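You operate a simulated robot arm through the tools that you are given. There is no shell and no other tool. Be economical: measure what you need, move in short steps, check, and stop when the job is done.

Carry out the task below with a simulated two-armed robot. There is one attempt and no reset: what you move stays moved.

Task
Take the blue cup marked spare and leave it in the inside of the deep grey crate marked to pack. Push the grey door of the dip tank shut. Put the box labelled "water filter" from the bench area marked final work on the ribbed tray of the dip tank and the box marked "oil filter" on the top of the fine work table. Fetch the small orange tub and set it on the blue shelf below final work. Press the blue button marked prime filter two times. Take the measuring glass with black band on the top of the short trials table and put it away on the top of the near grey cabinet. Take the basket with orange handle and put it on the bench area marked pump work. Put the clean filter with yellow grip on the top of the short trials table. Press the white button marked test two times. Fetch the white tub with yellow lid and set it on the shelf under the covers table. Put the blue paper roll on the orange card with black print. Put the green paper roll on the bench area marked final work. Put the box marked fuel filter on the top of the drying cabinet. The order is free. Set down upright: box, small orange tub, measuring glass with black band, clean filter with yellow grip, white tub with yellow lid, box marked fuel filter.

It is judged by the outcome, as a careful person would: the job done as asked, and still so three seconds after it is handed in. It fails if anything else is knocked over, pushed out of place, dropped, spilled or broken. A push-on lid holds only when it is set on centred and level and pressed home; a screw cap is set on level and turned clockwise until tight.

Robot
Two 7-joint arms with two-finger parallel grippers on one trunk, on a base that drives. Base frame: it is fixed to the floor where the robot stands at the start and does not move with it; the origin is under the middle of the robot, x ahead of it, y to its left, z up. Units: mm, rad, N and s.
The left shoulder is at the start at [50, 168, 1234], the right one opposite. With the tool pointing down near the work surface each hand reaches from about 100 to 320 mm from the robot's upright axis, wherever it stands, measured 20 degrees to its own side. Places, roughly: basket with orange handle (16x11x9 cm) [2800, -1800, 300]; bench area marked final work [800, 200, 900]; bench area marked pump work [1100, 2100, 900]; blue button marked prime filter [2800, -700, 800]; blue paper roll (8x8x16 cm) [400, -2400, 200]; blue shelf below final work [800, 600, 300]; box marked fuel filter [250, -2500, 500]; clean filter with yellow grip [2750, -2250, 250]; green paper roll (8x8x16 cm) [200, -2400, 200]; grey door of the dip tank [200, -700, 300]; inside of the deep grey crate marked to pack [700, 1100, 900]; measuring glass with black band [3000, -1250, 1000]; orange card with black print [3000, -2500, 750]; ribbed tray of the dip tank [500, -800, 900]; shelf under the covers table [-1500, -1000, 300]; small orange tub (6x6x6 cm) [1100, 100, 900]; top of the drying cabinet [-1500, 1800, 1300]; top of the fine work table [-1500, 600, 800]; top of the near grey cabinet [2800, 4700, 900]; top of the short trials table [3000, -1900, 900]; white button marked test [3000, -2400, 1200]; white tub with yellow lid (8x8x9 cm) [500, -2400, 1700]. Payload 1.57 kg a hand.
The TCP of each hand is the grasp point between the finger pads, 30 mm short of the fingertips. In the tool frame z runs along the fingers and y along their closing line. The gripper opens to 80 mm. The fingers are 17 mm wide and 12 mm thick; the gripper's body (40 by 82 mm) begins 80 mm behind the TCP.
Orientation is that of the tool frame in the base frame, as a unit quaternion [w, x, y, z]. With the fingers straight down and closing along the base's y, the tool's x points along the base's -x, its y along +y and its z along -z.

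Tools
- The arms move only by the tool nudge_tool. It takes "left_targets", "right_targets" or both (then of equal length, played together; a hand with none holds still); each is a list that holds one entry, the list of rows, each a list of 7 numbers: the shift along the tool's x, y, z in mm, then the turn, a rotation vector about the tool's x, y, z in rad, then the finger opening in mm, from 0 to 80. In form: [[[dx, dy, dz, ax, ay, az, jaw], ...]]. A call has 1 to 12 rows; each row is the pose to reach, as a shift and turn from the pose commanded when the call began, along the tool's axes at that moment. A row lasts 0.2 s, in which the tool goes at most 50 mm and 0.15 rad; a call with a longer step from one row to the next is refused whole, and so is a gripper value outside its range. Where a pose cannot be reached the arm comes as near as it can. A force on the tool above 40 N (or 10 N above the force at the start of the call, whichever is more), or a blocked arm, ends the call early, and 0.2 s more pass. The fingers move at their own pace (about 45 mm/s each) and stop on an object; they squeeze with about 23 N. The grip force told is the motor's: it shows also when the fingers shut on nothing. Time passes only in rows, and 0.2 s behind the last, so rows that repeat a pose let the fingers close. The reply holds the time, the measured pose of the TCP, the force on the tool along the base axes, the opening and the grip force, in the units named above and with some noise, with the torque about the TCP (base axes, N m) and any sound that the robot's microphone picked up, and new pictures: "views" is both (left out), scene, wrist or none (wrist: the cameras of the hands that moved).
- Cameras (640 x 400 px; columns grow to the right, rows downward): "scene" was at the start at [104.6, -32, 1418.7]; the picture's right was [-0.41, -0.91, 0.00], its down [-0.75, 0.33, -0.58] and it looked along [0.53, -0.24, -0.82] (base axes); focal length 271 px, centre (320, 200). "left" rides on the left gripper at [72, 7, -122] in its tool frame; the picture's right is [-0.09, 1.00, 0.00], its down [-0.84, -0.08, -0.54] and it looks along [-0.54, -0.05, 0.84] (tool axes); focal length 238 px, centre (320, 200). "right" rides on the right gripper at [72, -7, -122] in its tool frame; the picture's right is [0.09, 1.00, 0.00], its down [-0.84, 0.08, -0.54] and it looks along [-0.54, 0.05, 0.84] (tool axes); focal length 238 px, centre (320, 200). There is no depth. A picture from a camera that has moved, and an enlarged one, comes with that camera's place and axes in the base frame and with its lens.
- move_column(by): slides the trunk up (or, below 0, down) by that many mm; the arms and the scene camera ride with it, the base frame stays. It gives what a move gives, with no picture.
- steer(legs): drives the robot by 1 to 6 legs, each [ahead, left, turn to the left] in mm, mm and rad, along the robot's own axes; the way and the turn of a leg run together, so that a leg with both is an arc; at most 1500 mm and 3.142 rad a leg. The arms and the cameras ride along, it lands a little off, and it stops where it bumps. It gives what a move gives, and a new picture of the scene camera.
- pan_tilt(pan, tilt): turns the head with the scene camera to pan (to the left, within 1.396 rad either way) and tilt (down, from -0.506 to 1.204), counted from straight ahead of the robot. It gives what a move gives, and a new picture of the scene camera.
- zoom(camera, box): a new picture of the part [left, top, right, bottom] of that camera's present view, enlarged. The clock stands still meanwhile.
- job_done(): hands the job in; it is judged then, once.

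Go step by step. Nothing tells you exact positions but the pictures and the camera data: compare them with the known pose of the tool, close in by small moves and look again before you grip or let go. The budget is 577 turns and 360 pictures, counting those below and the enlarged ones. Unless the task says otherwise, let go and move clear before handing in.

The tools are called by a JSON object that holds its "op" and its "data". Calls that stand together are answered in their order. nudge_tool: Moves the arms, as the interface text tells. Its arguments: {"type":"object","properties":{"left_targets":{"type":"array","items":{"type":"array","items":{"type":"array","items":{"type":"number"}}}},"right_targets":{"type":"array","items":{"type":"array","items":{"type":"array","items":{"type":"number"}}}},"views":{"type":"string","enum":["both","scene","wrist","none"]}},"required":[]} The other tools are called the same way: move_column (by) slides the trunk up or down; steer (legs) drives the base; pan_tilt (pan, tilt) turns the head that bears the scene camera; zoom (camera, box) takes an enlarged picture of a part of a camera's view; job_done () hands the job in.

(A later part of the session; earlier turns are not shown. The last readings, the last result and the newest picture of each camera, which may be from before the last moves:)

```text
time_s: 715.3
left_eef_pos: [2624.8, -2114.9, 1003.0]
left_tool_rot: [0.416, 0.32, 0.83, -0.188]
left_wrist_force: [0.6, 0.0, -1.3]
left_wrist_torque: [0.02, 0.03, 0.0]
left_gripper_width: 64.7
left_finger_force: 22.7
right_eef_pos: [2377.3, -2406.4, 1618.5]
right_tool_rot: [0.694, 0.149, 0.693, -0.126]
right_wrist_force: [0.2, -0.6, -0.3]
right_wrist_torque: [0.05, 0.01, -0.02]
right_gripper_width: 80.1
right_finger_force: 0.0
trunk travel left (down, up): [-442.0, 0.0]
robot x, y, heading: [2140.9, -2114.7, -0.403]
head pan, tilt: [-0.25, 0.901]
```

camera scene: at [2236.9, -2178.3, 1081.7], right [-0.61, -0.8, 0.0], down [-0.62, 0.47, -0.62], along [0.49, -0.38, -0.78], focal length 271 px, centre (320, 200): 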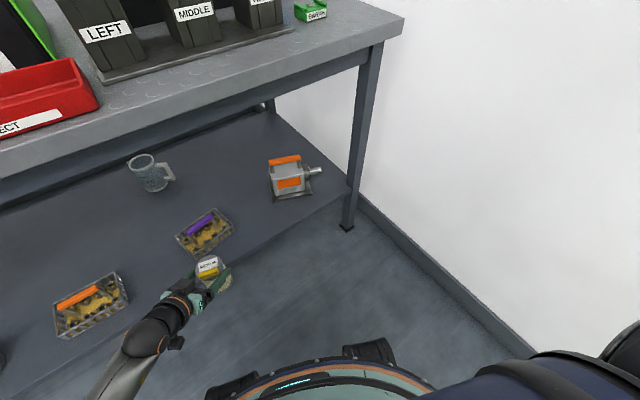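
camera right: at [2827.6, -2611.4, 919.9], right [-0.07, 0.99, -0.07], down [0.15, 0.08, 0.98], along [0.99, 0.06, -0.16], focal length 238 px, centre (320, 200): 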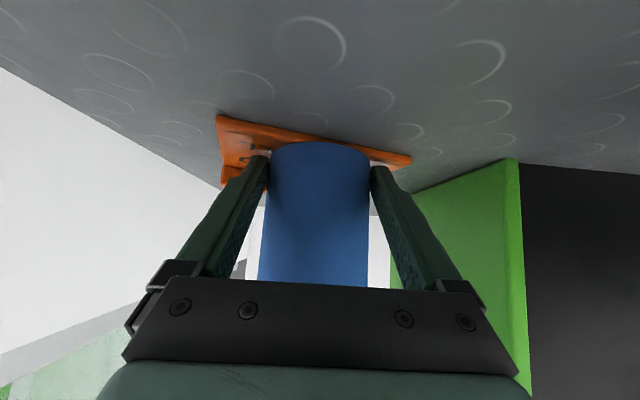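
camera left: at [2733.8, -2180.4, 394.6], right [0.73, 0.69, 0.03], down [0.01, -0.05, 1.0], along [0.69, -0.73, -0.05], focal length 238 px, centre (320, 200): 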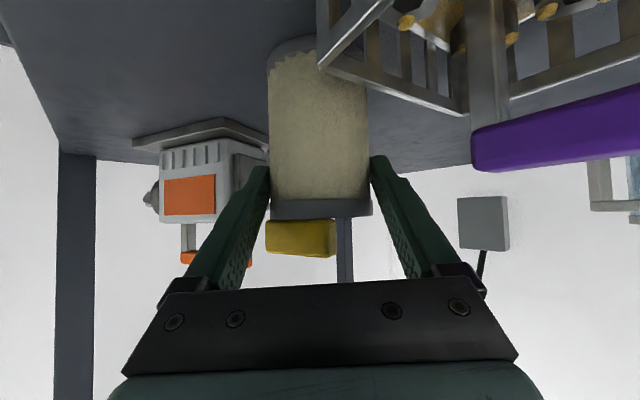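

Drive so the filter comes over the free strip on the table, then lower it.

{"op": "steer", "data": {"legs": [[120, -58, 0]]}}

{"op": "nudge_tool", "data": {"left_targets": [[[24, 0, 17, 0, 0, 0, 40], [40, 0, 29, 0, 0, 0, 40], [47, 0, 34, 0, 0, 0, 40], [53, 0, 38, 0, 0, 0, 40], [58, 0, 42, 0, 0, 0, 40], [63, 0, 45, 0, 0, 0, 40]]], "views": "scene"}}

```text
time_s: 716.6
left_eef_pos: [2713.6, -2214.1, 1003.6]
left_tool_rot: [0.416, 0.319, 0.831, -0.187]
left_wrist_force: [-0.5, -0.9, -1.2]
left_wrist_torque: [-0.01, 0.01, 0.01]
left_gripper_width: 64.9
left_finger_force: 23.2
right_eef_pos: [2466.1, -2505.1, 1619.1]
right_tool_rot: [0.694, 0.149, 0.693, -0.126]
right_wrist_force: [-0.5, 0.0, -0.4]
right_wrist_torque: [-0.01, -0.04, 0.04]
right_gripper_width: 79.9
right_finger_force: 0.1
trunk travel left (down, up): [-442.0, 0.0]
robot x, y, heading: [2228.8, -2213.5, -0.396]
head pan, tilt: [-0.25, 0.901]
camera scene: at [2325.5, -2277.6, 1462.6], right [-0.6, -0.8, 0.0], down [-0.62, 0.47, -0.62], along [0.49, -0.37, -0.78], focal length 271 px, centre (320, 200)
```

scene: 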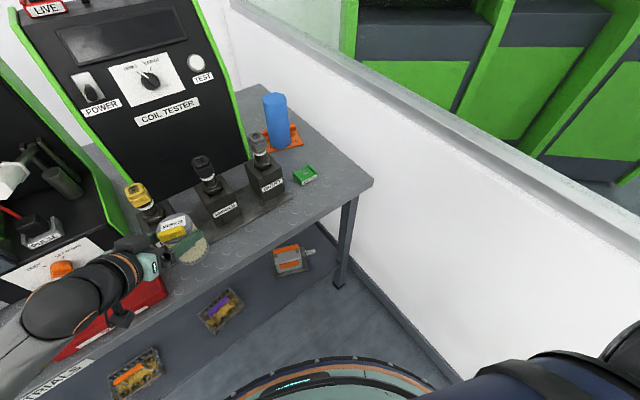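

```text
time_s: 718.0
left_eef_pos: [2709.4, -2217.3, 931.2]
left_tool_rot: [0.422, 0.32, 0.827, -0.19]
left_wrist_force: [-0.6, -4.1, 20.8]
left_wrist_torque: [0.03, -0.54, -0.07]
left_gripper_width: 65.5
left_finger_force: 23.0
right_eef_pos: [2464.3, -2507.2, 1620.4]
right_tool_rot: [0.695, 0.148, 0.693, -0.125]
right_wrist_force: [0.1, -0.4, 1.0]
right_wrist_torque: [-0.01, -0.01, 0.01]
right_gripper_width: 79.7
right_finger_force: 0.0
trunk travel left (down, up): [-442.0, 0.0]
robot x, y, heading: [2230.1, -2213.4, -0.399]
head pan, tilt: [-0.25, 0.901]
camera scene: at [2322.6, -2277.5, 1463.0], right [-0.6, -0.8, 0.0], down [-0.62, 0.47, -0.62], along [0.5, -0.38, -0.78], focal length 271 px, centre (320, 200)
```

scene: 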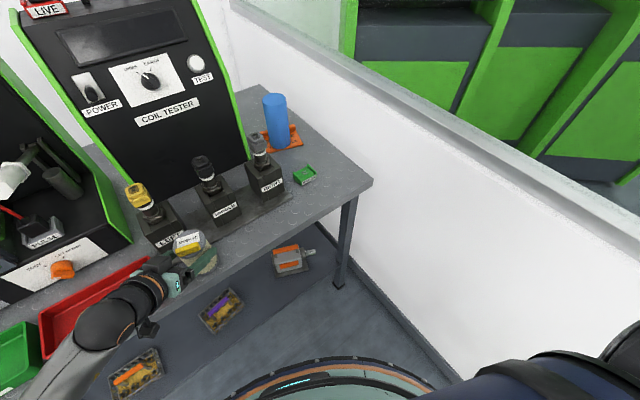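

Contact on the table. Release and withdraw back and up.

{"op": "nudge_tool", "data": {"left_targets": [[[-3, 0, -2, 0, 0, 0, 60], [-3, 0, -2, 0, 0, 0, 76], [-3, 0, -2, 0, 0, 0, 80], [-3, 0, -2, 0, 0, 0, 80], [5, 0, -35, 0, 0, 0, 80], [5, 0, -75, 0, 0, 0, 80], [0, 0, -115, 0, 0, 0, 80], [-35, 0, -150, 0, 0, 0, 80]]], "views": "wrist"}}

```text
time_s: 719.8
left_eef_pos: [2663.6, -2140.7, 1025.8]
left_tool_rot: [0.416, 0.319, 0.83, -0.189]
left_wrist_force: [0.4, -0.7, -0.3]
left_wrist_torque: [0.03, -0.03, -0.03]
left_gripper_width: 80.3
left_finger_force: 0.1
left hand out of reach, approached as far as the arm can: row 8
right_eef_pos: [2467.9, -2505.1, 1618.1]
right_tool_rot: [0.694, 0.148, 0.693, -0.126]
right_wrist_force: [0.2, 0.7, -0.3]
right_wrist_torque: [-0.02, -0.02, -0.02]
right_gripper_width: 80.1
right_finger_force: 0.0
trunk travel left (down, up): [-442.0, 0.0]
robot x, y, heading: [2228.6, -2216.1, -0.4]
head pan, tilt: [-0.25, 0.901]
camera left: at [2564.9, -2037.4, 1037.8], right [0.73, 0.69, 0.03], down [0.01, -0.05, 1.0], along [0.69, -0.72, -0.05], focal length 238 px, centre (320, 200)
```

left: 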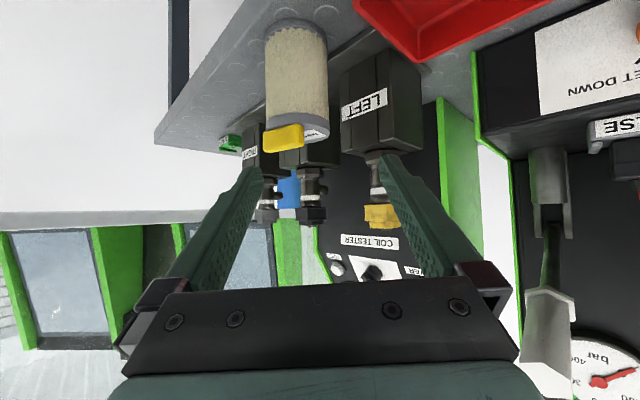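

Clean filter stands upright on the table top. Next, the basket with the orange handle: back off, straighten the robot, lower the trunk and re-level the left hand.

{"op": "steer", "data": {"legs": [[-330, 60, 0], [0, 0, 0.4]]}}

{"op": "move_column", "data": {"by": -400}}

{"op": "nudge_tool", "data": {"left_targets": [[[10, -15, 10, 0.093, 0, 0.064, 80], [20, -30, 20, 0.186, 0, 0.127, 80], [30, -45, 30, 0.278, 0, 0.19, 80], [45, -60, 35, 0.371, 0, 0.254, 80], [80, -75, 55, 0.371, 0, 0.254, 80]]], "views": "none"}}

{"op": "nudge_tool", "data": {"left_targets": [[[0, 0, 0, 0, -0.12, 0, 80], [0, 0, 0, 0, -0.24, 0, 80], [0, 0, 0, 0, -0.36, 0, 80], [0, 0, 0, 0, -0.48, 0, 80], [0, 0, 0, 0, -0.6, 0, 80]]], "views": "none"}}

```text
time_s: 723.2
left_eef_pos: [2323.7, -1792.7, 1025.5]
left_tool_rot: [0.446, 0.147, 0.877, -0.102]
left_wrist_force: [0.6, -0.7, 0.2]
left_wrist_torque: [-0.01, 0.01, -0.03]
left_gripper_width: 80.1
left_finger_force: 0.1
right_eef_pos: [2285.7, -2205.5, 1619.9]
right_tool_rot: [0.705, 0.007, 0.709, 0.016]
right_wrist_force: [-0.2, 0.4, -0.8]
right_wrist_torque: [0.01, -0.01, 0.01]
right_gripper_width: 80.1
right_finger_force: 0.0
trunk travel left (down, up): [-442.0, 0.0]
robot x, y, heading: [1951.2, -2033.2, 0.004]
head pan, tilt: [-0.25, 0.901]
camera scene: at [2064.8, -2051.6, 1462.7], right [-0.24, -0.97, 0.0], down [-0.76, 0.19, -0.62], along [0.6, -0.15, -0.78], focal length 271 px, centre (320, 200)
```

scene: 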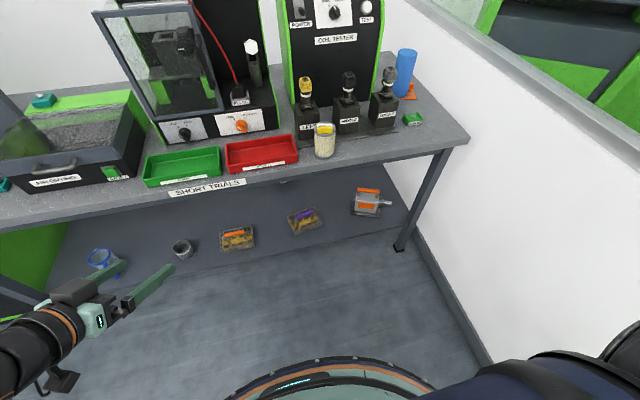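

```text
time_s: 727.0
left_eef_pos: [2324.1, -1792.9, 624.9]
left_tool_rot: [0.446, 0.147, 0.877, -0.101]
left_wrist_force: [0.1, 0.0, -0.5]
left_wrist_torque: [0.01, -0.02, -0.03]
left_gripper_width: 80.0
left_finger_force: 0.0
right_eef_pos: [2286.1, -2206.3, 1218.4]
right_tool_rot: [0.705, 0.007, 0.709, 0.015]
right_wrist_force: [0.6, 0.0, -0.3]
right_wrist_torque: [-0.02, 0.0, 0.03]
right_gripper_width: 79.7
right_finger_force: 0.1
trunk travel left (down, up): [-42.0, 400.0]
robot x, y, heading: [1950.5, -2028.7, 0.005]
head pan, tilt: [-0.25, 0.901]
```

```text
time_s: 728.2
left_eef_pos: [2295.0, -1867.1, 532.4]
left_tool_rot: [0.421, 0.336, 0.818, -0.204]
left_wrist_force: [0.6, -0.6, -0.4]
left_wrist_torque: [0.01, 0.02, -0.03]
left_gripper_width: 80.0
left_finger_force: 0.0
right_eef_pos: [2285.8, -2205.4, 1219.5]
right_tool_rot: [0.705, 0.006, 0.709, 0.016]
right_wrist_force: [0.1, -0.9, -0.3]
right_wrist_torque: [-0.03, -0.02, 0.03]
right_gripper_width: 79.8
right_finger_force: 0.1
trunk travel left (down, up): [-42.0, 400.0]
robot x, y, heading: [1954.3, -2031.9, 0.004]
head pan, tilt: [-0.25, 0.901]
```

```text
time_s: 729.4
left_eef_pos: [2293.8, -1866.8, 532.8]
left_tool_rot: [0.644, 0.26, 0.657, -0.295]
left_wrist_force: [-0.7, 0.3, 0.0]
left_wrist_torque: [-0.02, 0.0, 0.02]
left_gripper_width: 80.0
left_finger_force: 0.2
right_eef_pos: [2285.6, -2205.8, 1218.9]
right_tool_rot: [0.705, 0.007, 0.709, 0.016]
right_wrist_force: [0.0, 0.0, 0.5]
right_wrist_torque: [-0.03, 0.01, 0.02]
right_gripper_width: 80.2
right_finger_force: 0.1
trunk travel left (down, up): [-42.0, 400.0]
robot x, y, heading: [1953.2, -2031.0, 0.002]
head pan, tilt: [-0.25, 0.901]
```

Left hand level again. Roll it 90° about its axis so the fingers close vertically on the basket's handle bar.

{"op": "nudge_tool", "data": {"left_targets": [[[0, 0, 0, 0, 0, 0.143, 60], [0, 0, 0, 0, 0, 0.286, 50], [0, 0, 0, 0, 0, 0.429, 50], [0, 0, 0, 0, 0, 0.571, 50], [0, 0, 0, 0, 0, 0.714, 50], [0, 0, 0, 0, 0, 0.857, 50], [0, 0, 0, 0, 0, 1.0, 50], [0, 0, 0, 0, 0, 1.142, 50], [0, 0, 0, 0, 0, 1.285, 50], [0, 0, 0, 0, 0, 1.428, 50], [0, 0, 0, 0, 0, 1.571, 50]]], "views": "none"}}

```text
time_s: 731.8
left_eef_pos: [2361.6, -1898.5, 914.5]
left_tool_rot: [0.639, 0.665, 0.313, 0.227]
left_wrist_force: [0.8, -0.6, 0.3]
left_wrist_torque: [0.01, 0.06, -0.01]
left_gripper_width: 49.9
left_finger_force: 0.1
left hand out of reach, approached as far as the arm can: row 2, 3, 4, 5, 6, 7, 8, 9, 10, 11
right_eef_pos: [2286.7, -2207.4, 1216.7]
right_tool_rot: [0.705, 0.008, 0.709, 0.016]
right_wrist_force: [0.3, 0.5, -0.1]
right_wrist_torque: [0.02, -0.02, -0.01]
right_gripper_width: 79.9
right_finger_force: 0.1
trunk travel left (down, up): [-42.0, 400.0]
robot x, y, heading: [1955.2, -2032.1, 0.002]
head pan, tilt: [-0.25, 0.901]
```

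Wrong way; undo and try the other direction.

{"op": "nudge_tool", "data": {"left_targets": [[[0, 0, 0, 0, 0, -0.143, 50], [0, 0, 0, 0, 0, -0.286, 50], [0, 0, 0, 0, 0, -0.429, 50], [0, 0, 0, 0, 0, -0.571, 50], [0, 0, 0, 0, 0, -0.714, 50], [0, 0, 0, 0, 0, -0.857, 50], [0, 0, 0, 0, 0, -1.0, 50], [0, 0, 0, 0, 0, -1.142, 50], [0, 0, 0, 0, 0, -1.285, 50], [0, 0, 0, 0, 0, -1.428, 50], [0, 0, 0, 0, 0, -1.571, 50]]], "views": "none"}}

{"op": "nudge_tool", "data": {"left_targets": [[[0, 0, 0, 0, 0, -0.143, 50], [0, 0, 0, 0, 0, -0.286, 50], [0, 0, 0, 0, 0, -0.429, 50], [0, 0, 0, 0, 0, -0.571, 50], [0, 0, 0, 0, 0, -0.714, 50], [0, 0, 0, 0, 0, -0.857, 50], [0, 0, 0, 0, 0, -1.0, 50], [0, 0, 0, 0, 0, -1.142, 50], [0, 0, 0, 0, 0, -1.285, 50], [0, 0, 0, 0, 0, -1.428, 50], [0, 0, 0, 0, 0, -1.571, 50]]], "views": "none"}}

```text
time_s: 734.2
left_eef_pos: [2367.5, -1885.9, 913.0]
left_tool_rot: [0.614, 0.247, 0.69, -0.292]
left_wrist_force: [-0.2, -0.1, 0.0]
left_wrist_torque: [-0.01, 0.03, 0.01]
left_gripper_width: 50.0
left_finger_force: 0.0
right_eef_pos: [2283.8, -2206.1, 1217.8]
right_tool_rot: [0.705, 0.006, 0.709, 0.015]
right_wrist_force: [-0.3, -0.3, -0.3]
right_wrist_torque: [0.03, 0.02, 0.0]
right_gripper_width: 80.0
right_finger_force: 0.0
trunk travel left (down, up): [-42.0, 400.0]
robot x, y, heading: [1953.8, -2030.5, 0.003]
head pan, tilt: [-0.25, 0.901]
```

```text
time_s: 736.6
left_eef_pos: [2365.5, -1886.0, 912.2]
left_tool_rot: [0.227, -0.312, 0.663, -0.641]
left_wrist_force: [1.8, -0.3, 0.3]
left_wrist_torque: [-0.01, 0.0, 0.02]
left_gripper_width: 50.1
left_finger_force: 0.0
right_eef_pos: [2285.4, -2206.3, 1219.0]
right_tool_rot: [0.705, 0.007, 0.709, 0.015]
right_wrist_force: [-0.1, -0.3, -0.2]
right_wrist_torque: [-0.04, -0.03, -0.04]
right_gripper_width: 79.9
right_finger_force: 0.0
trunk travel left (down, up): [-42.0, 400.0]
robot x, y, heading: [1950.6, -2030.8, 0.001]
head pan, tilt: [-0.25, 0.901]
```

Rolled the other way without trouble. Lower to handle height.

{"op": "nudge_tool", "data": {"left_targets": [[[0, 44, 0, 0, 0, 0, 50], [0, 88, 0, 0, 0, 0, 50], [0, 132, 0, 0, 0, 0, 50], [0, 176, 0, 0, 0, 0, 50], [0, 220, 0, 0, 0, 0, 50], [0, 264, 0, 0, 0, 0, 50], [0, 308, 0, 0, 0, 0, 50], [0, 352, 0, 0, 0, 0, 50], [0, 396, 0, 0, 0, 0, 50], [0, 440, 0, 0, 0, 0, 50], [0, 484, 0, 0, 0, 0, 50]]], "views": "none"}}

{"op": "move_column", "data": {"by": -40}}

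```text
time_s: 739.2
left_eef_pos: [2471.2, -1697.5, 612.7]
left_tool_rot: [-0.516, 0.304, -0.5, 0.626]
left_wrist_force: [-0.4, 0.3, -0.3]
left_wrist_torque: [-0.03, 0.02, 0.03]
left_gripper_width: 49.7
left_finger_force: 0.0
left hand out of reach, approached as far as the arm can: row 2, 3, 4, 5, 6, 7, 8, 9
right_eef_pos: [2285.1, -2205.8, 1218.2]
right_tool_rot: [0.705, 0.006, 0.709, 0.016]
right_wrist_force: [0.0, 0.0, -0.7]
right_wrist_torque: [0.0, -0.02, -0.01]
right_gripper_width: 79.7
right_finger_force: 0.0
trunk travel left (down, up): [-42.0, 400.0]
robot x, y, heading: [1950.8, -2033.0, 0.004]
head pan, tilt: [-0.25, 0.901]
stopped in row 11 (left hand): the arm was blocked; the commanded pose is now the measured one
```

```text
time_s: 740.1
left_eef_pos: [2472.3, -1697.9, 572.4]
left_tool_rot: [-0.514, 0.305, -0.5, 0.627]
left_wrist_force: [-0.4, -0.8, 0.6]
left_wrist_torque: [0.0, 0.03, -0.02]
left_gripper_width: 49.8
left_finger_force: 0.0
right_eef_pos: [2285.8, -2206.0, 1178.7]
right_tool_rot: [0.705, 0.007, 0.709, 0.016]
right_wrist_force: [-0.8, -0.3, 0.4]
right_wrist_torque: [-0.03, -0.03, 0.03]
right_gripper_width: 80.0
right_finger_force: 0.0
trunk travel left (down, up): [-2.0, 440.0]
robot x, y, heading: [1953.3, -2033.7, 0.006]
head pan, tilt: [-0.25, 0.901]
```

The rolled pose can't go low. Alternative: approach along the bar's length (tool pointing −y) with the robot turned, closing across the bar. First restore the left hand's level inward pose.

{"op": "nudge_tool", "data": {"left_targets": [[[17, -37, 0, 0.013, 0.058, 0.13, 50], [34, -75, 0, 0.026, 0.116, 0.26, 50], [51, -112, 0, 0.039, 0.174, 0.391, 50], [68, -149, 0, 0.052, 0.232, 0.521, 50], [85, -187, 0, 0.065, 0.29, 0.651, 50], [102, -224, 0, 0.077, 0.349, 0.781, 50], [119, -261, -1, 0.09, 0.407, 0.911, 50], [136, -298, -2, 0.103, 0.465, 1.042, 50], [153, -336, -3, 0.116, 0.523, 1.172, 50], [170, -373, -3, 0.129, 0.581, 1.302, 50]]], "views": "none"}}

```text
time_s: 742.3
left_eef_pos: [2329.0, -1855.7, 915.6]
left_tool_rot: [0.645, 0.268, 0.66, -0.277]
left_wrist_force: [-0.1, 0.7, -1.1]
left_wrist_torque: [0.0, 0.02, 0.01]
left_gripper_width: 50.2
left_finger_force: 0.0
left hand out of reach, approached as far as the arm can: row 8, 9, 10
right_eef_pos: [2286.8, -2206.6, 1179.1]
right_tool_rot: [0.705, 0.007, 0.709, 0.016]
right_wrist_force: [0.3, -0.2, 0.2]
right_wrist_torque: [0.02, -0.04, 0.01]
right_gripper_width: 80.0
right_finger_force: 0.2
trunk travel left (down, up): [-2.0, 440.0]
robot x, y, heading: [1955.4, -2032.2, 0.004]
head pan, tilt: [-0.25, 0.901]
```

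{"op": "nudge_tool", "data": {"left_targets": [[[40, 0, -15, 0, 0, 0, 50], [80, 0, -30, 0, 0, 0, 50], [122, 0, -45, 0, 0, 0, 50], [167, 0, -50, 0, 0, 0, 50], [212, 0, -50, 0, 0, 0, 50], [257, 0, -50, 0, 0, 0, 50], [302, 0, -50, 0, 0, 0, 50], [347, 0, -50, 0, 0, 0, 50], [392, 0, -50, 0, 0, 0, 50], [437, 0, -50, 0, 0, 0, 50], [482, 0, -50, 0, 0, 0, 50]]], "views": "none"}}

```text
time_s: 744.7
left_eef_pos: [2281.8, -1820.2, 434.6]
left_tool_rot: [0.646, 0.266, 0.66, -0.277]
left_wrist_force: [-0.9, -0.4, 0.1]
left_wrist_torque: [0.03, 0.03, 0.0]
left_gripper_width: 50.0
left_finger_force: 0.0
left hand out of reach, approached as far as the arm can: row 1, 2, 3, 4
right_eef_pos: [2285.6, -2205.8, 1177.3]
right_tool_rot: [0.705, 0.006, 0.709, 0.015]
right_wrist_force: [-0.7, 0.1, 0.1]
right_wrist_torque: [0.02, 0.0, 0.01]
right_gripper_width: 80.3
right_finger_force: 0.1
trunk travel left (down, up): [-2.0, 440.0]
robot x, y, heading: [1953.4, -2031.3, 0.006]
head pan, tilt: [-0.25, 0.901]
```

Low pose recovered. Add more inward yaw and pitch down 35°.

{"op": "nudge_tool", "data": {"left_targets": [[[0, -2, 36, 0.117, 0, 0, 50], [0, -4, 72, 0.233, 0, 0, 50], [0, -7, 105, 0.35, 0, 0, 50]]], "views": "none"}}

{"op": "nudge_tool", "data": {"left_targets": [[[0, 0, 0, 0, 0.12, 0, 50], [0, 0, 0, 0, 0.24, 0, 50], [0, 0, 0, 0, 0.36, 0, 50], [0, 0, 0, 0, 0.48, 0, 50], [0, 0, 0, 0, 0.6, 0, 50]]], "views": "none"}}

```text
time_s: 745.5
left_eef_pos: [2350.8, -1899.2, 430.9]
left_tool_rot: [0.59, 0.375, 0.601, -0.387]
left_wrist_force: [0.8, 0.0, -0.3]
left_wrist_torque: [0.0, -0.01, 0.02]
left_gripper_width: 50.0
left_finger_force: 0.1
right_eef_pos: [2286.1, -2205.7, 1177.5]
right_tool_rot: [0.705, 0.006, 0.709, 0.015]
right_wrist_force: [-0.6, 0.4, 0.1]
right_wrist_torque: [0.0, 0.03, 0.03]
right_gripper_width: 79.6
right_finger_force: 0.1
trunk travel left (down, up): [-2.0, 440.0]
robot x, y, heading: [1952.3, -2032.0, 0.004]
head pan, tilt: [-0.25, 0.901]
```

```text
time_s: 746.7
left_eef_pos: [2351.1, -1898.2, 432.3]
left_tool_rot: [0.385, 0.473, 0.749, -0.26]
left_wrist_force: [0.8, 0.0, -1.0]
left_wrist_torque: [-0.05, 0.0, -0.02]
left_gripper_width: 50.1
left_finger_force: 0.0
right_eef_pos: [2285.7, -2205.5, 1179.1]
right_tool_rot: [0.705, 0.006, 0.709, 0.015]
right_wrist_force: [0.6, -0.7, -0.1]
right_wrist_torque: [0.01, -0.01, 0.03]
right_gripper_width: 79.9
right_finger_force: 0.1
trunk travel left (down, up): [-2.0, 440.0]
robot x, y, heading: [1952.8, -2030.4, 0.007]
head pan, tilt: [-0.25, 0.901]
```

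Pose is good. Turn the robot and move to a pre-approach beside the basket's handle.

{"op": "steer", "data": {"legs": [[0, 0, -0.42], [222, 508, 0]]}}

{"op": "zoom", "data": {"camera": "left", "box": [0, 0, 640, 400]}}

```text
time_s: 751.1
left_eef_pos: [2778.6, -1706.7, 432.2]
left_tool_rot: [0.324, 0.618, 0.634, -0.334]
left_wrist_force: [0.8, -0.2, 0.5]
left_wrist_torque: [0.0, -0.02, -0.02]
left_gripper_width: 50.1
left_finger_force: 0.1
right_eef_pos: [2594.2, -1958.6, 1179.1]
right_tool_rot: [0.693, 0.155, 0.692, -0.132]
right_wrist_force: [0.6, -0.3, -0.2]
right_wrist_torque: [-0.01, 0.01, 0.0]
right_gripper_width: 80.2
right_finger_force: 0.1
trunk travel left (down, up): [-2.0, 440.0]
robot x, y, heading: [2360.9, -1664.2, -0.41]
head pan, tilt: [-0.25, 0.901]
camera scene: at [2455.7, -1729.7, 1022.7], right [-0.62, -0.79, 0.0], down [-0.62, 0.48, -0.62], along [0.49, -0.38, -0.78], focal length 271 px, centre (320, 200)
```

scene: 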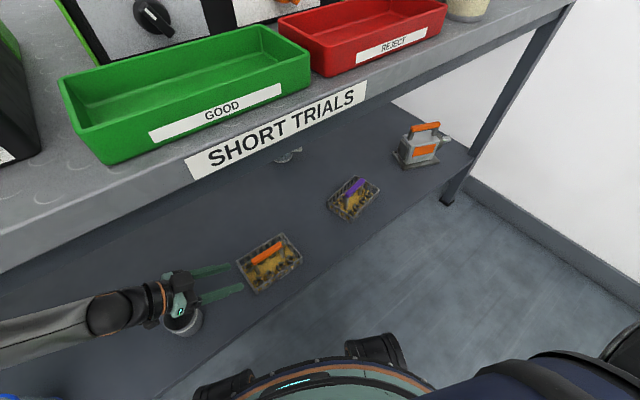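

```text
1.00 times, centred on (320, 200) of left
camera zoom: at [2781.6, -1564.0, 443.4], right [1.0, -0.04, 0.05], down [-0.05, -0.03, 1.0], along [-0.04, -1.0, -0.03], focal length 238 px, centre (320, 200)
```

zoom: 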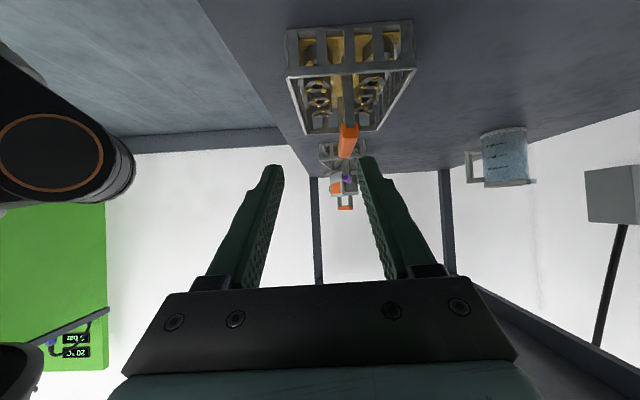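

Handle bar is at x≈2799, z≈382, end-on. Align, lower, then slide the base along −y to straddle it.

{"op": "nudge_tool", "data": {"left_targets": [[[13, 10, 9, 0, 0, 0, 50], [26, 20, 18, 0, 0, 0, 50], [38, 20, 26, 0, 0, 0, 50]]], "views": "none"}}

{"op": "steer", "data": {"legs": [[44, -102, 0]]}}

{"op": "zoom", "data": {"camera": "left", "box": [0, 0, 640, 400]}}

```text
time_s: 751.9
left_eef_pos: [2796.2, -1706.6, 385.9]
left_tool_rot: [0.324, 0.618, 0.634, -0.333]
left_wrist_force: [-0.3, -0.7, 0.4]
left_wrist_torque: [-0.02, 0.0, 0.0]
left_gripper_width: 50.0
left_finger_force: 0.0
right_eef_pos: [2593.6, -1959.8, 1178.2]
right_tool_rot: [0.693, 0.153, 0.692, -0.132]
right_wrist_force: [-0.3, 0.3, 0.4]
right_wrist_torque: [0.0, -0.02, 0.01]
right_gripper_width: 80.1
right_finger_force: 0.1
trunk travel left (down, up): [-2.0, 440.0]
robot x, y, heading: [2362.1, -1665.6, -0.416]
head pan, tilt: [-0.25, 0.901]
```

```text
time_s: 753.1
left_eef_pos: [2796.0, -1815.4, 386.5]
left_tool_rot: [0.324, 0.617, 0.634, -0.334]
left_wrist_force: [0.6, 0.1, 0.1]
left_wrist_torque: [0.0, -0.01, 0.02]
left_gripper_width: 50.0
left_finger_force: 0.0
right_eef_pos: [2592.3, -2070.7, 1177.7]
right_tool_rot: [0.693, 0.154, 0.692, -0.132]
right_wrist_force: [-0.2, -0.4, -0.2]
right_wrist_torque: [0.01, 0.01, 0.02]
right_gripper_width: 79.9
right_finger_force: 0.0
trunk travel left (down, up): [-2.0, 440.0]
robot x, y, heading: [2360.7, -1776.3, -0.409]
head pan, tilt: [-0.25, 0.901]
camera scene: at [2455.1, -1840.3, 1022.7], right [-0.62, -0.79, 0.0], down [-0.62, 0.48, -0.62], along [0.49, -0.38, -0.78], focal length 271 px, centre (320, 200)
```

scene: 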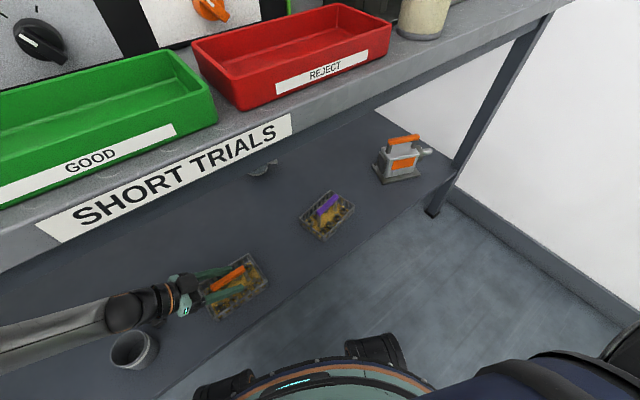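

```text
1.00 times, centred on (320, 200) of left
camera zoom: at [2799.5, -1674.2, 396.8], right [1.0, -0.04, 0.05], down [-0.05, -0.03, 1.0], along [-0.04, -1.0, -0.03], focal length 238 px, centre (320, 200)
```

zoom: 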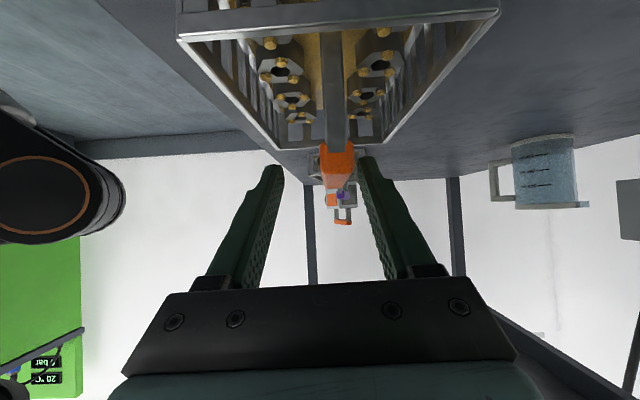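

Bar is between the fingers, slightly right and low. Adjust and close.

{"op": "nudge_tool", "data": {"left_targets": [[[8, 8, 5, 0, 0, 0, 50], [8, 8, 5, 0, 0, 0, 30], [8, 8, 5, 0, 0, 0, 8], [8, 8, 5, 0, 0, 0, 0], [8, 8, 5, 0, 0, 0, 0]]], "views": "none"}}

{"op": "move_column", "data": {"by": 60}}

{"op": "zoom", "data": {"camera": "left", "box": [0, 0, 640, 400]}}

```text
time_s: 754.3
left_eef_pos: [2804.4, -1815.6, 376.7]
left_tool_rot: [0.324, 0.618, 0.633, -0.334]
left_wrist_force: [0.4, -0.3, 0.2]
left_wrist_torque: [-0.02, -0.21, 0.0]
left_gripper_width: 16.1
left_finger_force: 23.1
right_eef_pos: [2593.3, -2070.3, 1179.1]
right_tool_rot: [0.693, 0.154, 0.692, -0.132]
right_wrist_force: [0.1, 0.0, 0.2]
right_wrist_torque: [0.02, -0.02, 0.0]
right_gripper_width: 80.3
right_finger_force: 0.1
trunk travel left (down, up): [-2.0, 440.0]
robot x, y, heading: [2359.3, -1775.2, -0.417]
head pan, tilt: [-0.25, 0.901]
```

```text
time_s: 755.3
left_eef_pos: [2743.6, -1806.3, 389.0]
left_tool_rot: [0.272, 0.609, 0.649, -0.367]
left_wrist_force: [-0.5, -0.2, -3.1]
left_wrist_torque: [0.03, 0.01, -0.04]
left_gripper_width: 15.8
left_finger_force: 23.1
right_eef_pos: [2598.8, -2065.1, 1231.8]
right_tool_rot: [0.69, 0.152, 0.694, -0.136]
right_wrist_force: [0.0, 0.2, 0.6]
right_wrist_torque: [-0.01, 0.03, -0.01]
right_gripper_width: 80.0
right_finger_force: 0.1
trunk travel left (down, up): [-62.0, 380.0]
robot x, y, heading: [2358.7, -1779.6, -0.415]
head pan, tilt: [-0.25, 0.901]
```

```text
1.00 times, centred on (320, 200) of left
camera zoom: at [2752.3, -1666.0, 401.9], right [1.0, -0.06, -0.07], down [0.07, -0.06, 1.0], along [-0.07, -1.0, -0.05], focal length 238 px, centre (320, 200)
```

zoom: 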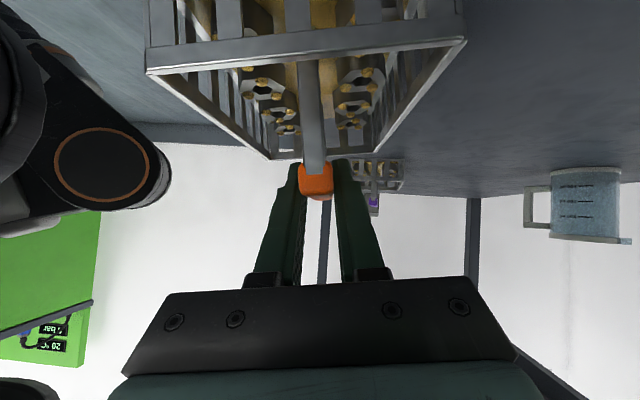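

Handle gripped (16 mm) and basket lifted slightly; the forearm is tight under the table, so back straight out now.

{"op": "steer", "data": {"legs": [[-230, -100, 0]]}}

{"op": "move_column", "data": {"by": 300}}

```text
time_s: 757.1
left_eef_pos: [2552.6, -1813.4, 436.7]
left_tool_rot: [0.324, 0.618, 0.633, -0.334]
left_wrist_force: [-0.3, 0.3, -2.0]
left_wrist_torque: [0.02, -0.03, 0.0]
left_gripper_width: 15.8
left_finger_force: 23.7
right_eef_pos: [2341.9, -2068.2, 1238.5]
right_tool_rot: [0.693, 0.154, 0.692, -0.133]
right_wrist_force: [0.2, -0.8, 0.5]
right_wrist_torque: [-0.04, 0.0, 0.0]
right_gripper_width: 80.1
right_finger_force: 0.1
trunk travel left (down, up): [-62.0, 380.0]
robot x, y, heading: [2110.9, -1773.2, -0.415]
head pan, tilt: [-0.25, 0.901]
camera scene: at [2205.3, -1838.5, 1082.7], right [-0.62, -0.79, 0.0], down [-0.62, 0.48, -0.62], along [0.49, -0.38, -0.78], focal length 271 px, centre (320, 200)
```

scene: 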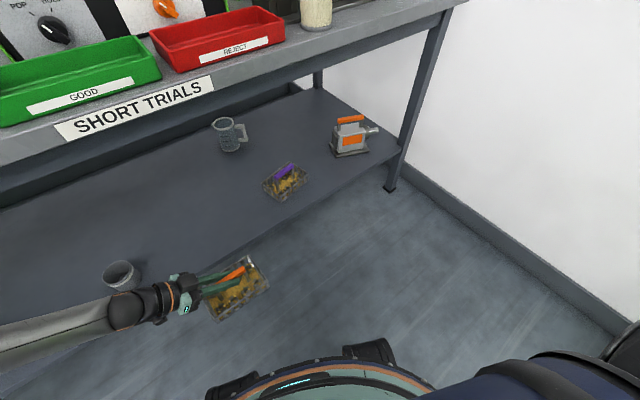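

```text
time_s: 760.1
left_eef_pos: [2552.8, -1814.3, 736.0]
left_tool_rot: [0.323, 0.619, 0.634, -0.333]
left_wrist_force: [-0.6, 0.0, -3.0]
left_wrist_torque: [0.01, 0.05, -0.03]
left_gripper_width: 15.7
left_finger_force: 23.5
right_eef_pos: [2343.0, -2068.6, 1538.6]
right_tool_rot: [0.693, 0.154, 0.692, -0.132]
right_wrist_force: [-0.6, 0.3, -0.2]
right_wrist_torque: [-0.03, -0.03, -0.02]
right_gripper_width: 79.8
right_finger_force: 0.0
trunk travel left (down, up): [-362.0, 80.0]
robot x, y, heading: [2110.7, -1775.8, -0.416]
head pan, tilt: [-0.25, 0.901]
```

Basket in hand. Now look at the area around (3000,-1250) for the measuring glass and the prime filter button.

{"op": "steer", "data": {"legs": [[0, 0, 0.416], [-200, 700, 0]]}}

{"op": "pan_tilt", "data": {"pan": 0.1, "tilt": 0.4}}

```text
time_s: 765.2
left_eef_pos: [2338.2, -943.0, 737.4]
left_tool_rot: [0.385, 0.477, 0.746, -0.261]
left_wrist_force: [-0.5, 0.2, -3.7]
left_wrist_torque: [0.01, 0.0, 0.0]
left_gripper_width: 15.9
left_finger_force: 23.1
right_eef_pos: [2246.1, -1260.2, 1538.2]
right_tool_rot: [0.705, 0.01, 0.709, 0.012]
right_wrist_force: [-0.1, -0.1, -0.2]
right_wrist_torque: [-0.02, 0.01, 0.02]
right_gripper_width: 80.1
right_finger_force: 0.1
trunk travel left (down, up): [-362.0, 80.0]
robot x, y, heading: [1915.3, -1076.3, -0.006]
head pan, tilt: [-0.25, 0.901]
camera scene: at [2027.1, -1104.0, 1382.7], right [-0.25, -0.97, 0.0], down [-0.76, 0.2, -0.62], along [0.6, -0.16, -0.78], focal length 271 px, centre (320, 200)
```

scene: 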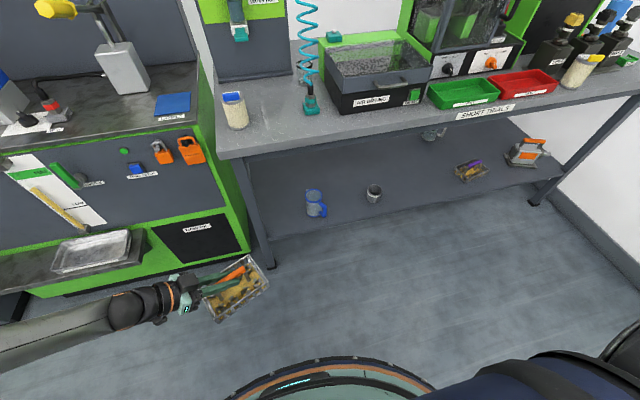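

```text
time_s: 766.2
left_eef_pos: [2338.6, -944.4, 737.9]
left_tool_rot: [0.384, 0.477, 0.746, -0.261]
left_wrist_force: [-0.1, -0.7, -2.9]
left_wrist_torque: [-0.01, 0.04, -0.02]
left_gripper_width: 16.0
left_finger_force: 22.9
right_eef_pos: [2246.4, -1259.3, 1538.6]
right_tool_rot: [0.705, 0.01, 0.709, 0.011]
right_wrist_force: [0.5, -0.3, 0.2]
right_wrist_torque: [0.03, -0.02, -0.02]
right_gripper_width: 80.1
right_finger_force: 0.0
trunk travel left (down, up): [-362.0, 80.0]
robot x, y, heading: [1912.8, -1086.4, -0.008]
head pan, tilt: [0.099, 0.4]
camera scene: at [2046.4, -1076.6, 1425.6], right [0.09, -1.0, 0.0], down [-0.39, -0.04, -0.92], along [0.92, 0.09, -0.39], focal length 271 px, centre (320, 200)
```

scene: 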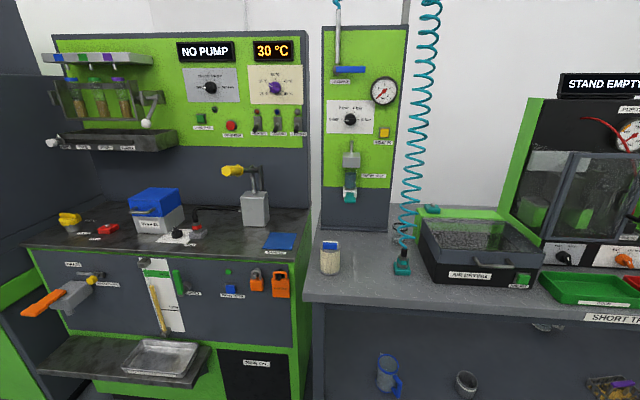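

Zoom on the spot behind the hose and the prime filter button.

{"op": "zoom", "data": {"camera": "scene", "box": [310, 170, 470, 290]}}

{"op": "zoom", "data": {"camera": "scene", "box": [170, 240, 310, 320]}}

```text
3.33 times, centred on (390, 230) of scene
camera zoom: at [2046.4, -1076.6, 1425.6], right [0.09, -1.0, 0.0], down [-0.39, -0.04, -0.92], along [0.92, 0.09, -0.39], focal length 905 px, centre (87, 100)
```

zoom: 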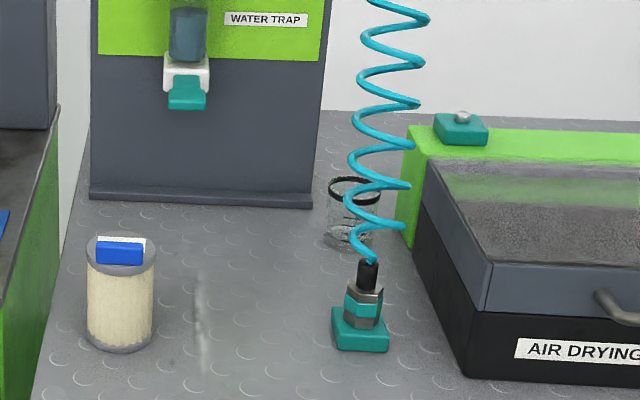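

```text
4.57 times, centred on (240, 280) of scene
camera zoom: at [2046.4, -1076.6, 1425.6], right [0.09, -1.0, 0.0], down [-0.39, -0.04, -0.92], along [0.92, 0.09, -0.39], focal length 1241 px, centre (686, -166)
```

zoom: 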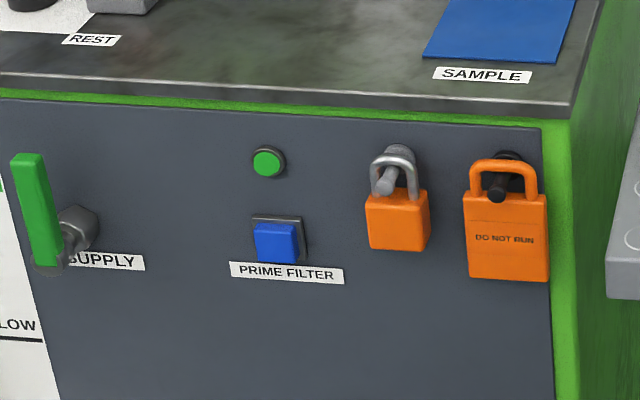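

The black-banded glass stands behind the spiral hose; I'll fetch it with the right hand after delivering the basket. Drive up the far aisle to the pump work area.

{"op": "steer", "data": {"legs": [[0, 1450, 0], [0, 1450, 0], [0, 330, 0], [0, 0, 3.141]]}}

{"op": "move_column", "data": {"by": 80}}

{"op": "nudge_tool", "data": {"left_targets": [[[-33, 0, -23, 0, 0, 0, 0], [-65, 0, -47, 0, 0, 0, 0], [-98, 0, -70, 0, 0, 0, 0], [-130, 0, -93, 0, 0, 0, 0], [-163, 0, -117, 0, 0, 0, 0], [-195, 0, -140, 0, 0, 0, 0]]], "views": "scene"}}

```text
time_s: 789.3
left_eef_pos: [1553.9, 2009.1, 737.4]
left_tool_rot: [-0.263, 0.743, -0.481, -0.383]
left_wrist_force: [0.1, -0.1, -3.1]
left_wrist_torque: [-0.04, -0.02, 0.01]
left_gripper_width: 15.7
left_finger_force: 22.5
right_eef_pos: [1649.1, 2325.4, 1538.1]
right_tool_rot: [0.007, 0.709, -0.015, -0.705]
right_wrist_force: [-0.3, -0.6, 0.2]
right_wrist_torque: [-0.01, 0.0, 0.02]
right_gripper_width: 80.0
right_finger_force: 0.0
trunk travel left (down, up): [-362.0, 80.0]
robot x, y, heading: [1976.5, 2142.6, 3.122]
head pan, tilt: [0.099, 0.4]
camera scene: at [1843.8, 2132.8, 1425.7], right [-0.08, 1.0, 0.0], down [0.39, 0.03, -0.92], along [-0.92, -0.07, -0.39], focal length 271 px, centre (320, 200)
```

scene: 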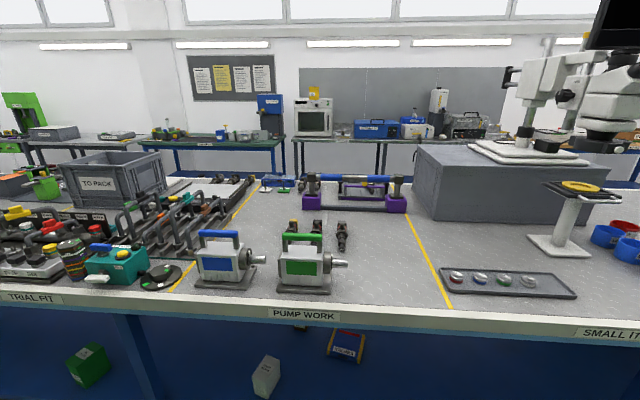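

```text
time_s: 790.5
left_eef_pos: [1552.7, 2008.4, 816.0]
left_tool_rot: [-0.263, 0.744, -0.48, -0.383]
left_wrist_force: [0.8, 0.2, -3.6]
left_wrist_torque: [0.0, -0.03, 0.02]
left_gripper_width: 15.9
left_finger_force: 22.8
right_eef_pos: [1649.4, 2324.9, 1617.9]
right_tool_rot: [0.007, 0.709, -0.015, -0.705]
right_wrist_force: [-0.1, 0.3, -0.4]
right_wrist_torque: [-0.03, 0.02, -0.03]
right_gripper_width: 80.0
right_finger_force: 0.0
trunk travel left (down, up): [-442.0, 0.0]
robot x, y, heading: [1977.8, 2143.7, 3.123]
head pan, tilt: [0.099, 0.4]
```

```text
time_s: 791.9
left_eef_pos: [1545.0, 2021.1, 1044.9]
left_tool_rot: [-0.264, 0.743, -0.481, -0.384]
left_wrist_force: [0.1, -0.1, -3.3]
left_wrist_torque: [-0.02, -0.01, -0.01]
left_gripper_width: 15.7
left_finger_force: 23.0
left hand out of reach, approached as far as the arm can: row 6
right_eef_pos: [1649.1, 2325.0, 1618.4]
right_tool_rot: [0.007, 0.709, -0.016, -0.705]
right_wrist_force: [-0.5, 0.3, -0.2]
right_wrist_torque: [0.01, -0.01, -0.02]
right_gripper_width: 79.6
right_finger_force: 0.0
trunk travel left (down, up): [-442.0, 0.0]
robot x, y, heading: [1978.3, 2143.6, 3.127]
head pan, tilt: [0.099, 0.4]
camera scene: at [1843.5, 2133.6, 1505.6], right [-0.08, 1.0, 0.0], down [0.39, 0.03, -0.92], along [-0.92, -0.07, -0.39], focal length 271 px, centre (320, 200)
```

scene: 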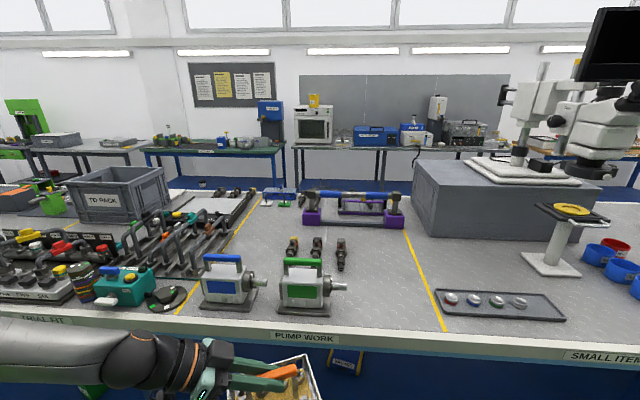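

The free spot is right of the green pump (≈(1160,2310)), but the hand must come in straighter to clear the pump. Reduce the hand's inward yaw here.

{"op": "nudge_tool", "data": {"left_targets": [[[0, 0, 0, -0.103, 0, -0.07, 0], [0, 0, 0, -0.207, 0, -0.14, 0], [0, 0, 0, -0.31, 0, -0.21, 0], [0, 0, 0, -0.413, 0, -0.28, 0], [0, 0, 0, -0.517, 0, -0.35, 0], [0, 0, 0, -0.62, 0, -0.42, 0]]], "views": "none"}}

```text
time_s: 793.3
left_eef_pos: [1544.5, 2027.8, 1046.3]
left_tool_rot: [-0.11, 0.863, -0.203, -0.45]
left_wrist_force: [-1.0, 0.1, -2.2]
left_wrist_torque: [-0.04, -0.07, -0.03]
left_gripper_width: 16.0
left_finger_force: 22.9
left hand out of reach, approached as far as the arm can: row 6
right_eef_pos: [1650.8, 2324.8, 1619.3]
right_tool_rot: [0.007, 0.709, -0.015, -0.705]
right_wrist_force: [0.2, -1.0, -0.2]
right_wrist_torque: [0.0, 0.04, 0.01]
right_gripper_width: 80.0
right_finger_force: 0.0
trunk travel left (down, up): [-442.0, 0.0]
robot x, y, heading: [1979.4, 2141.3, 3.124]
head pan, tilt: [0.099, 0.4]
```

{"op": "steer", "data": {"legs": [[0, -285, 0], [378, 0, 0]]}}

{"op": "nudge_tool", "data": {"left_targets": [[[25, 0, 17, 0, 0, 0, 0], [37, 0, 26, 0, 0, 0, 0], [44, 0, 31, 0, 0, 0, 0], [51, 0, 36, 0, 0, 0, 0], [58, 0, 40, 0, 0, 0, 0], [64, 0, 44, 0, 0, 0, 0]]], "views": "scene"}}

```text
time_s: 797.2
left_eef_pos: [1170.8, 2317.9, 1046.5]
left_tool_rot: [-0.111, 0.862, -0.203, -0.451]
left_wrist_force: [-0.9, 0.2, -3.4]
left_wrist_torque: [-0.03, -0.02, -0.01]
left_gripper_width: 15.8
left_finger_force: 23.4
right_eef_pos: [1274.1, 2614.2, 1618.8]
right_tool_rot: [0.006, 0.709, -0.015, -0.705]
right_wrist_force: [0.2, 1.2, -0.5]
right_wrist_torque: [-0.02, 0.01, -0.03]
right_gripper_width: 80.0
right_finger_force: 0.1
trunk travel left (down, up): [-442.0, 0.0]
robot x, y, heading: [1603.1, 2430.8, 3.124]
head pan, tilt: [0.099, 0.4]
camera scene: at [1468.7, 2422.1, 1505.6], right [-0.08, 1.0, 0.0], down [0.39, 0.03, -0.92], along [-0.92, -0.07, -0.39], focal length 271 px, centre (320, 200)
```

scene: 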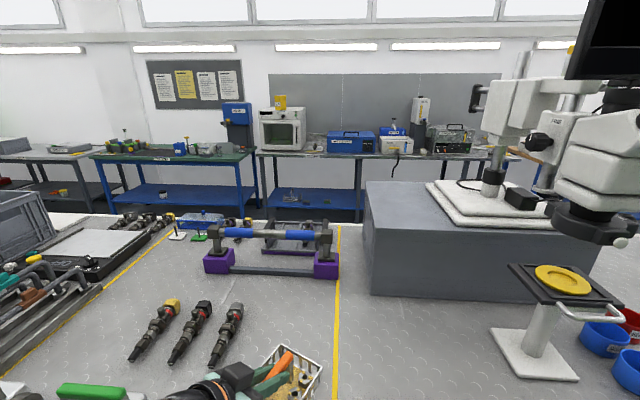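

```text
time_s: 798.6
left_eef_pos: [1170.5, 2315.0, 1006.8]
left_tool_rot: [-0.111, 0.862, -0.203, -0.451]
left_wrist_force: [-0.4, -0.2, -3.1]
left_wrist_torque: [-0.01, -0.03, 0.0]
left_gripper_width: 15.7
left_finger_force: 23.2
left hand out of reach, approached as far as the arm can: row 2, 3, 4, 5, 6
right_eef_pos: [1274.6, 2614.9, 1619.3]
right_tool_rot: [0.007, 0.709, -0.016, -0.705]
right_wrist_force: [0.0, -0.2, 0.2]
right_wrist_torque: [0.03, 0.02, 0.02]
right_gripper_width: 80.1
right_finger_force: 0.1
trunk travel left (down, up): [-442.0, 0.0]
robot x, y, heading: [1603.4, 2432.0, 3.115]
head pan, tilt: [0.099, 0.4]
camera scene: at [1469.4, 2422.0, 1505.7], right [-0.08, 1.0, 0.0], down [0.39, 0.03, -0.92], along [-0.92, -0.07, -0.39], focal length 271 px, centre (320, 200)
```

scene: 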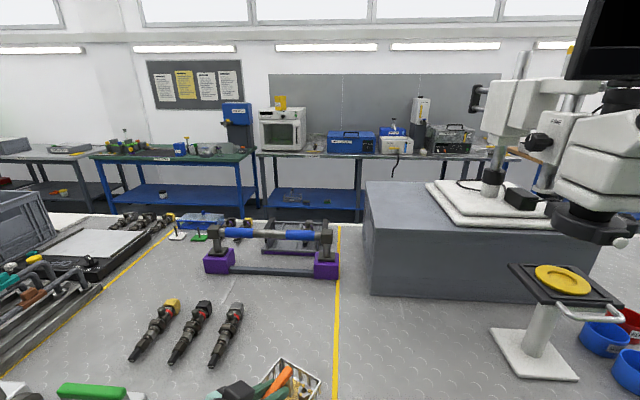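

Lower the rest with the column.

{"op": "move_column", "data": {"by": -25}}

{"op": "move_column", "data": {"by": -8}}

{"op": "move_column", "data": {"by": -5}}

```text
time_s: 799.3
left_eef_pos: [1172.4, 2314.4, 980.7]
left_tool_rot: [-0.111, 0.862, -0.203, -0.451]
left_wrist_force: [0.2, -0.9, -3.4]
left_wrist_torque: [-0.03, -0.06, 0.0]
left_gripper_width: 16.1
left_finger_force: 23.3
right_eef_pos: [1275.2, 2612.9, 1593.7]
right_tool_rot: [0.006, 0.709, -0.016, -0.705]
right_wrist_force: [0.1, 0.5, 0.3]
right_wrist_torque: [-0.01, 0.0, 0.03]
right_gripper_width: 79.4
right_finger_force: 0.1
trunk travel left (down, up): [-417.0, 25.0]
robot x, y, heading: [1602.1, 2435.1, 3.124]
head pan, tilt: [0.099, 0.4]
```

```text
time_s: 799.9
left_eef_pos: [1171.9, 2315.4, 977.0]
left_tool_rot: [-0.112, 0.859, -0.203, -0.456]
left_wrist_force: [3.0, -0.3, 10.8]
left_wrist_torque: [0.01, 0.54, 0.18]
left_gripper_width: 15.9
left_finger_force: 22.9
right_eef_pos: [1277.8, 2613.3, 1586.3]
right_tool_rot: [0.007, 0.708, -0.015, -0.706]
right_wrist_force: [0.6, 0.0, 0.2]
right_wrist_torque: [-0.01, 0.02, -0.05]
right_gripper_width: 80.2
right_finger_force: 0.2
trunk travel left (down, up): [-409.0, 33.0]
robot x, y, heading: [1603.4, 2428.4, 3.121]
head pan, tilt: [0.099, 0.4]
```

```text
time_s: 800.5
left_eef_pos: [1172.2, 2315.4, 971.0]
left_tool_rot: [-0.112, 0.86, -0.203, -0.454]
left_wrist_force: [-0.5, 0.2, 18.2]
left_wrist_torque: [-0.09, 0.21, 0.22]
left_gripper_width: 15.4
left_finger_force: 23.0
right_eef_pos: [1277.1, 2614.0, 1581.2]
right_tool_rot: [0.007, 0.708, -0.015, -0.706]
right_wrist_force: [0.4, 0.0, -0.6]
right_wrist_torque: [0.01, 0.01, 0.0]
right_gripper_width: 80.4
right_finger_force: 0.0
trunk travel left (down, up): [-404.0, 38.0]
robot x, y, heading: [1602.3, 2427.7, 3.121]
head pan, tilt: [0.099, 0.4]
```

Basket rests on the bench. Open and withdraw along the finger axis.

{"op": "nudge_tool", "data": {"left_targets": [[[0, 0, -1, 0, 0, 0, 30], [0, 0, -1, 0, 0, 0, 50], [0, 0, -1, 0, 0, 0, 50], [0, 0, -40, 0, 0, 0, 50], [0, 0, -85, 0, 0, 0, 50], [0, 0, -130, 0, 0, 0, 50]]], "views": "wrist"}}

```text
time_s: 801.9
left_eef_pos: [1208.6, 2264.7, 1005.5]
left_tool_rot: [-0.112, 0.862, -0.203, -0.451]
left_wrist_force: [-0.7, 0.6, 0.1]
left_wrist_torque: [0.02, 0.04, 0.01]
left_gripper_width: 50.1
left_finger_force: 0.1
left hand out of reach, approached as far as the arm can: row 5, 6
right_eef_pos: [1275.0, 2611.9, 1581.0]
right_tool_rot: [0.007, 0.709, -0.015, -0.705]
right_wrist_force: [-0.3, -1.0, 0.2]
right_wrist_torque: [-0.01, 0.01, -0.01]
right_gripper_width: 79.9
right_finger_force: 0.0
trunk travel left (down, up): [-404.0, 38.0]
robot x, y, heading: [1604.8, 2429.1, 3.124]
head pan, tilt: [0.099, 0.4]
camera left: at [1329.0, 2194.2, 1017.8], right [-0.5, -0.87, 0.07], down [0.0, 0.07, 1.0], along [-0.87, 0.5, -0.03], focal length 238 px, centre (320, 200)
```

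left: 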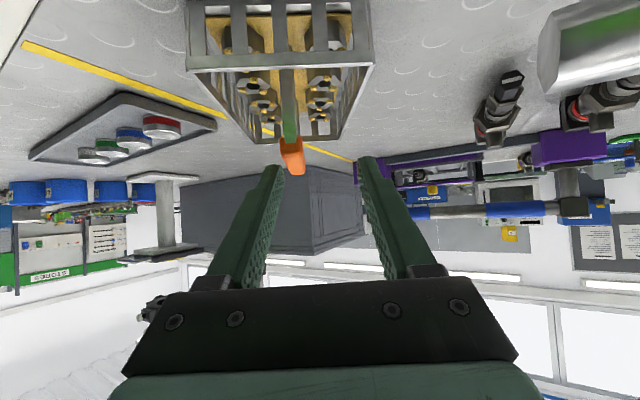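

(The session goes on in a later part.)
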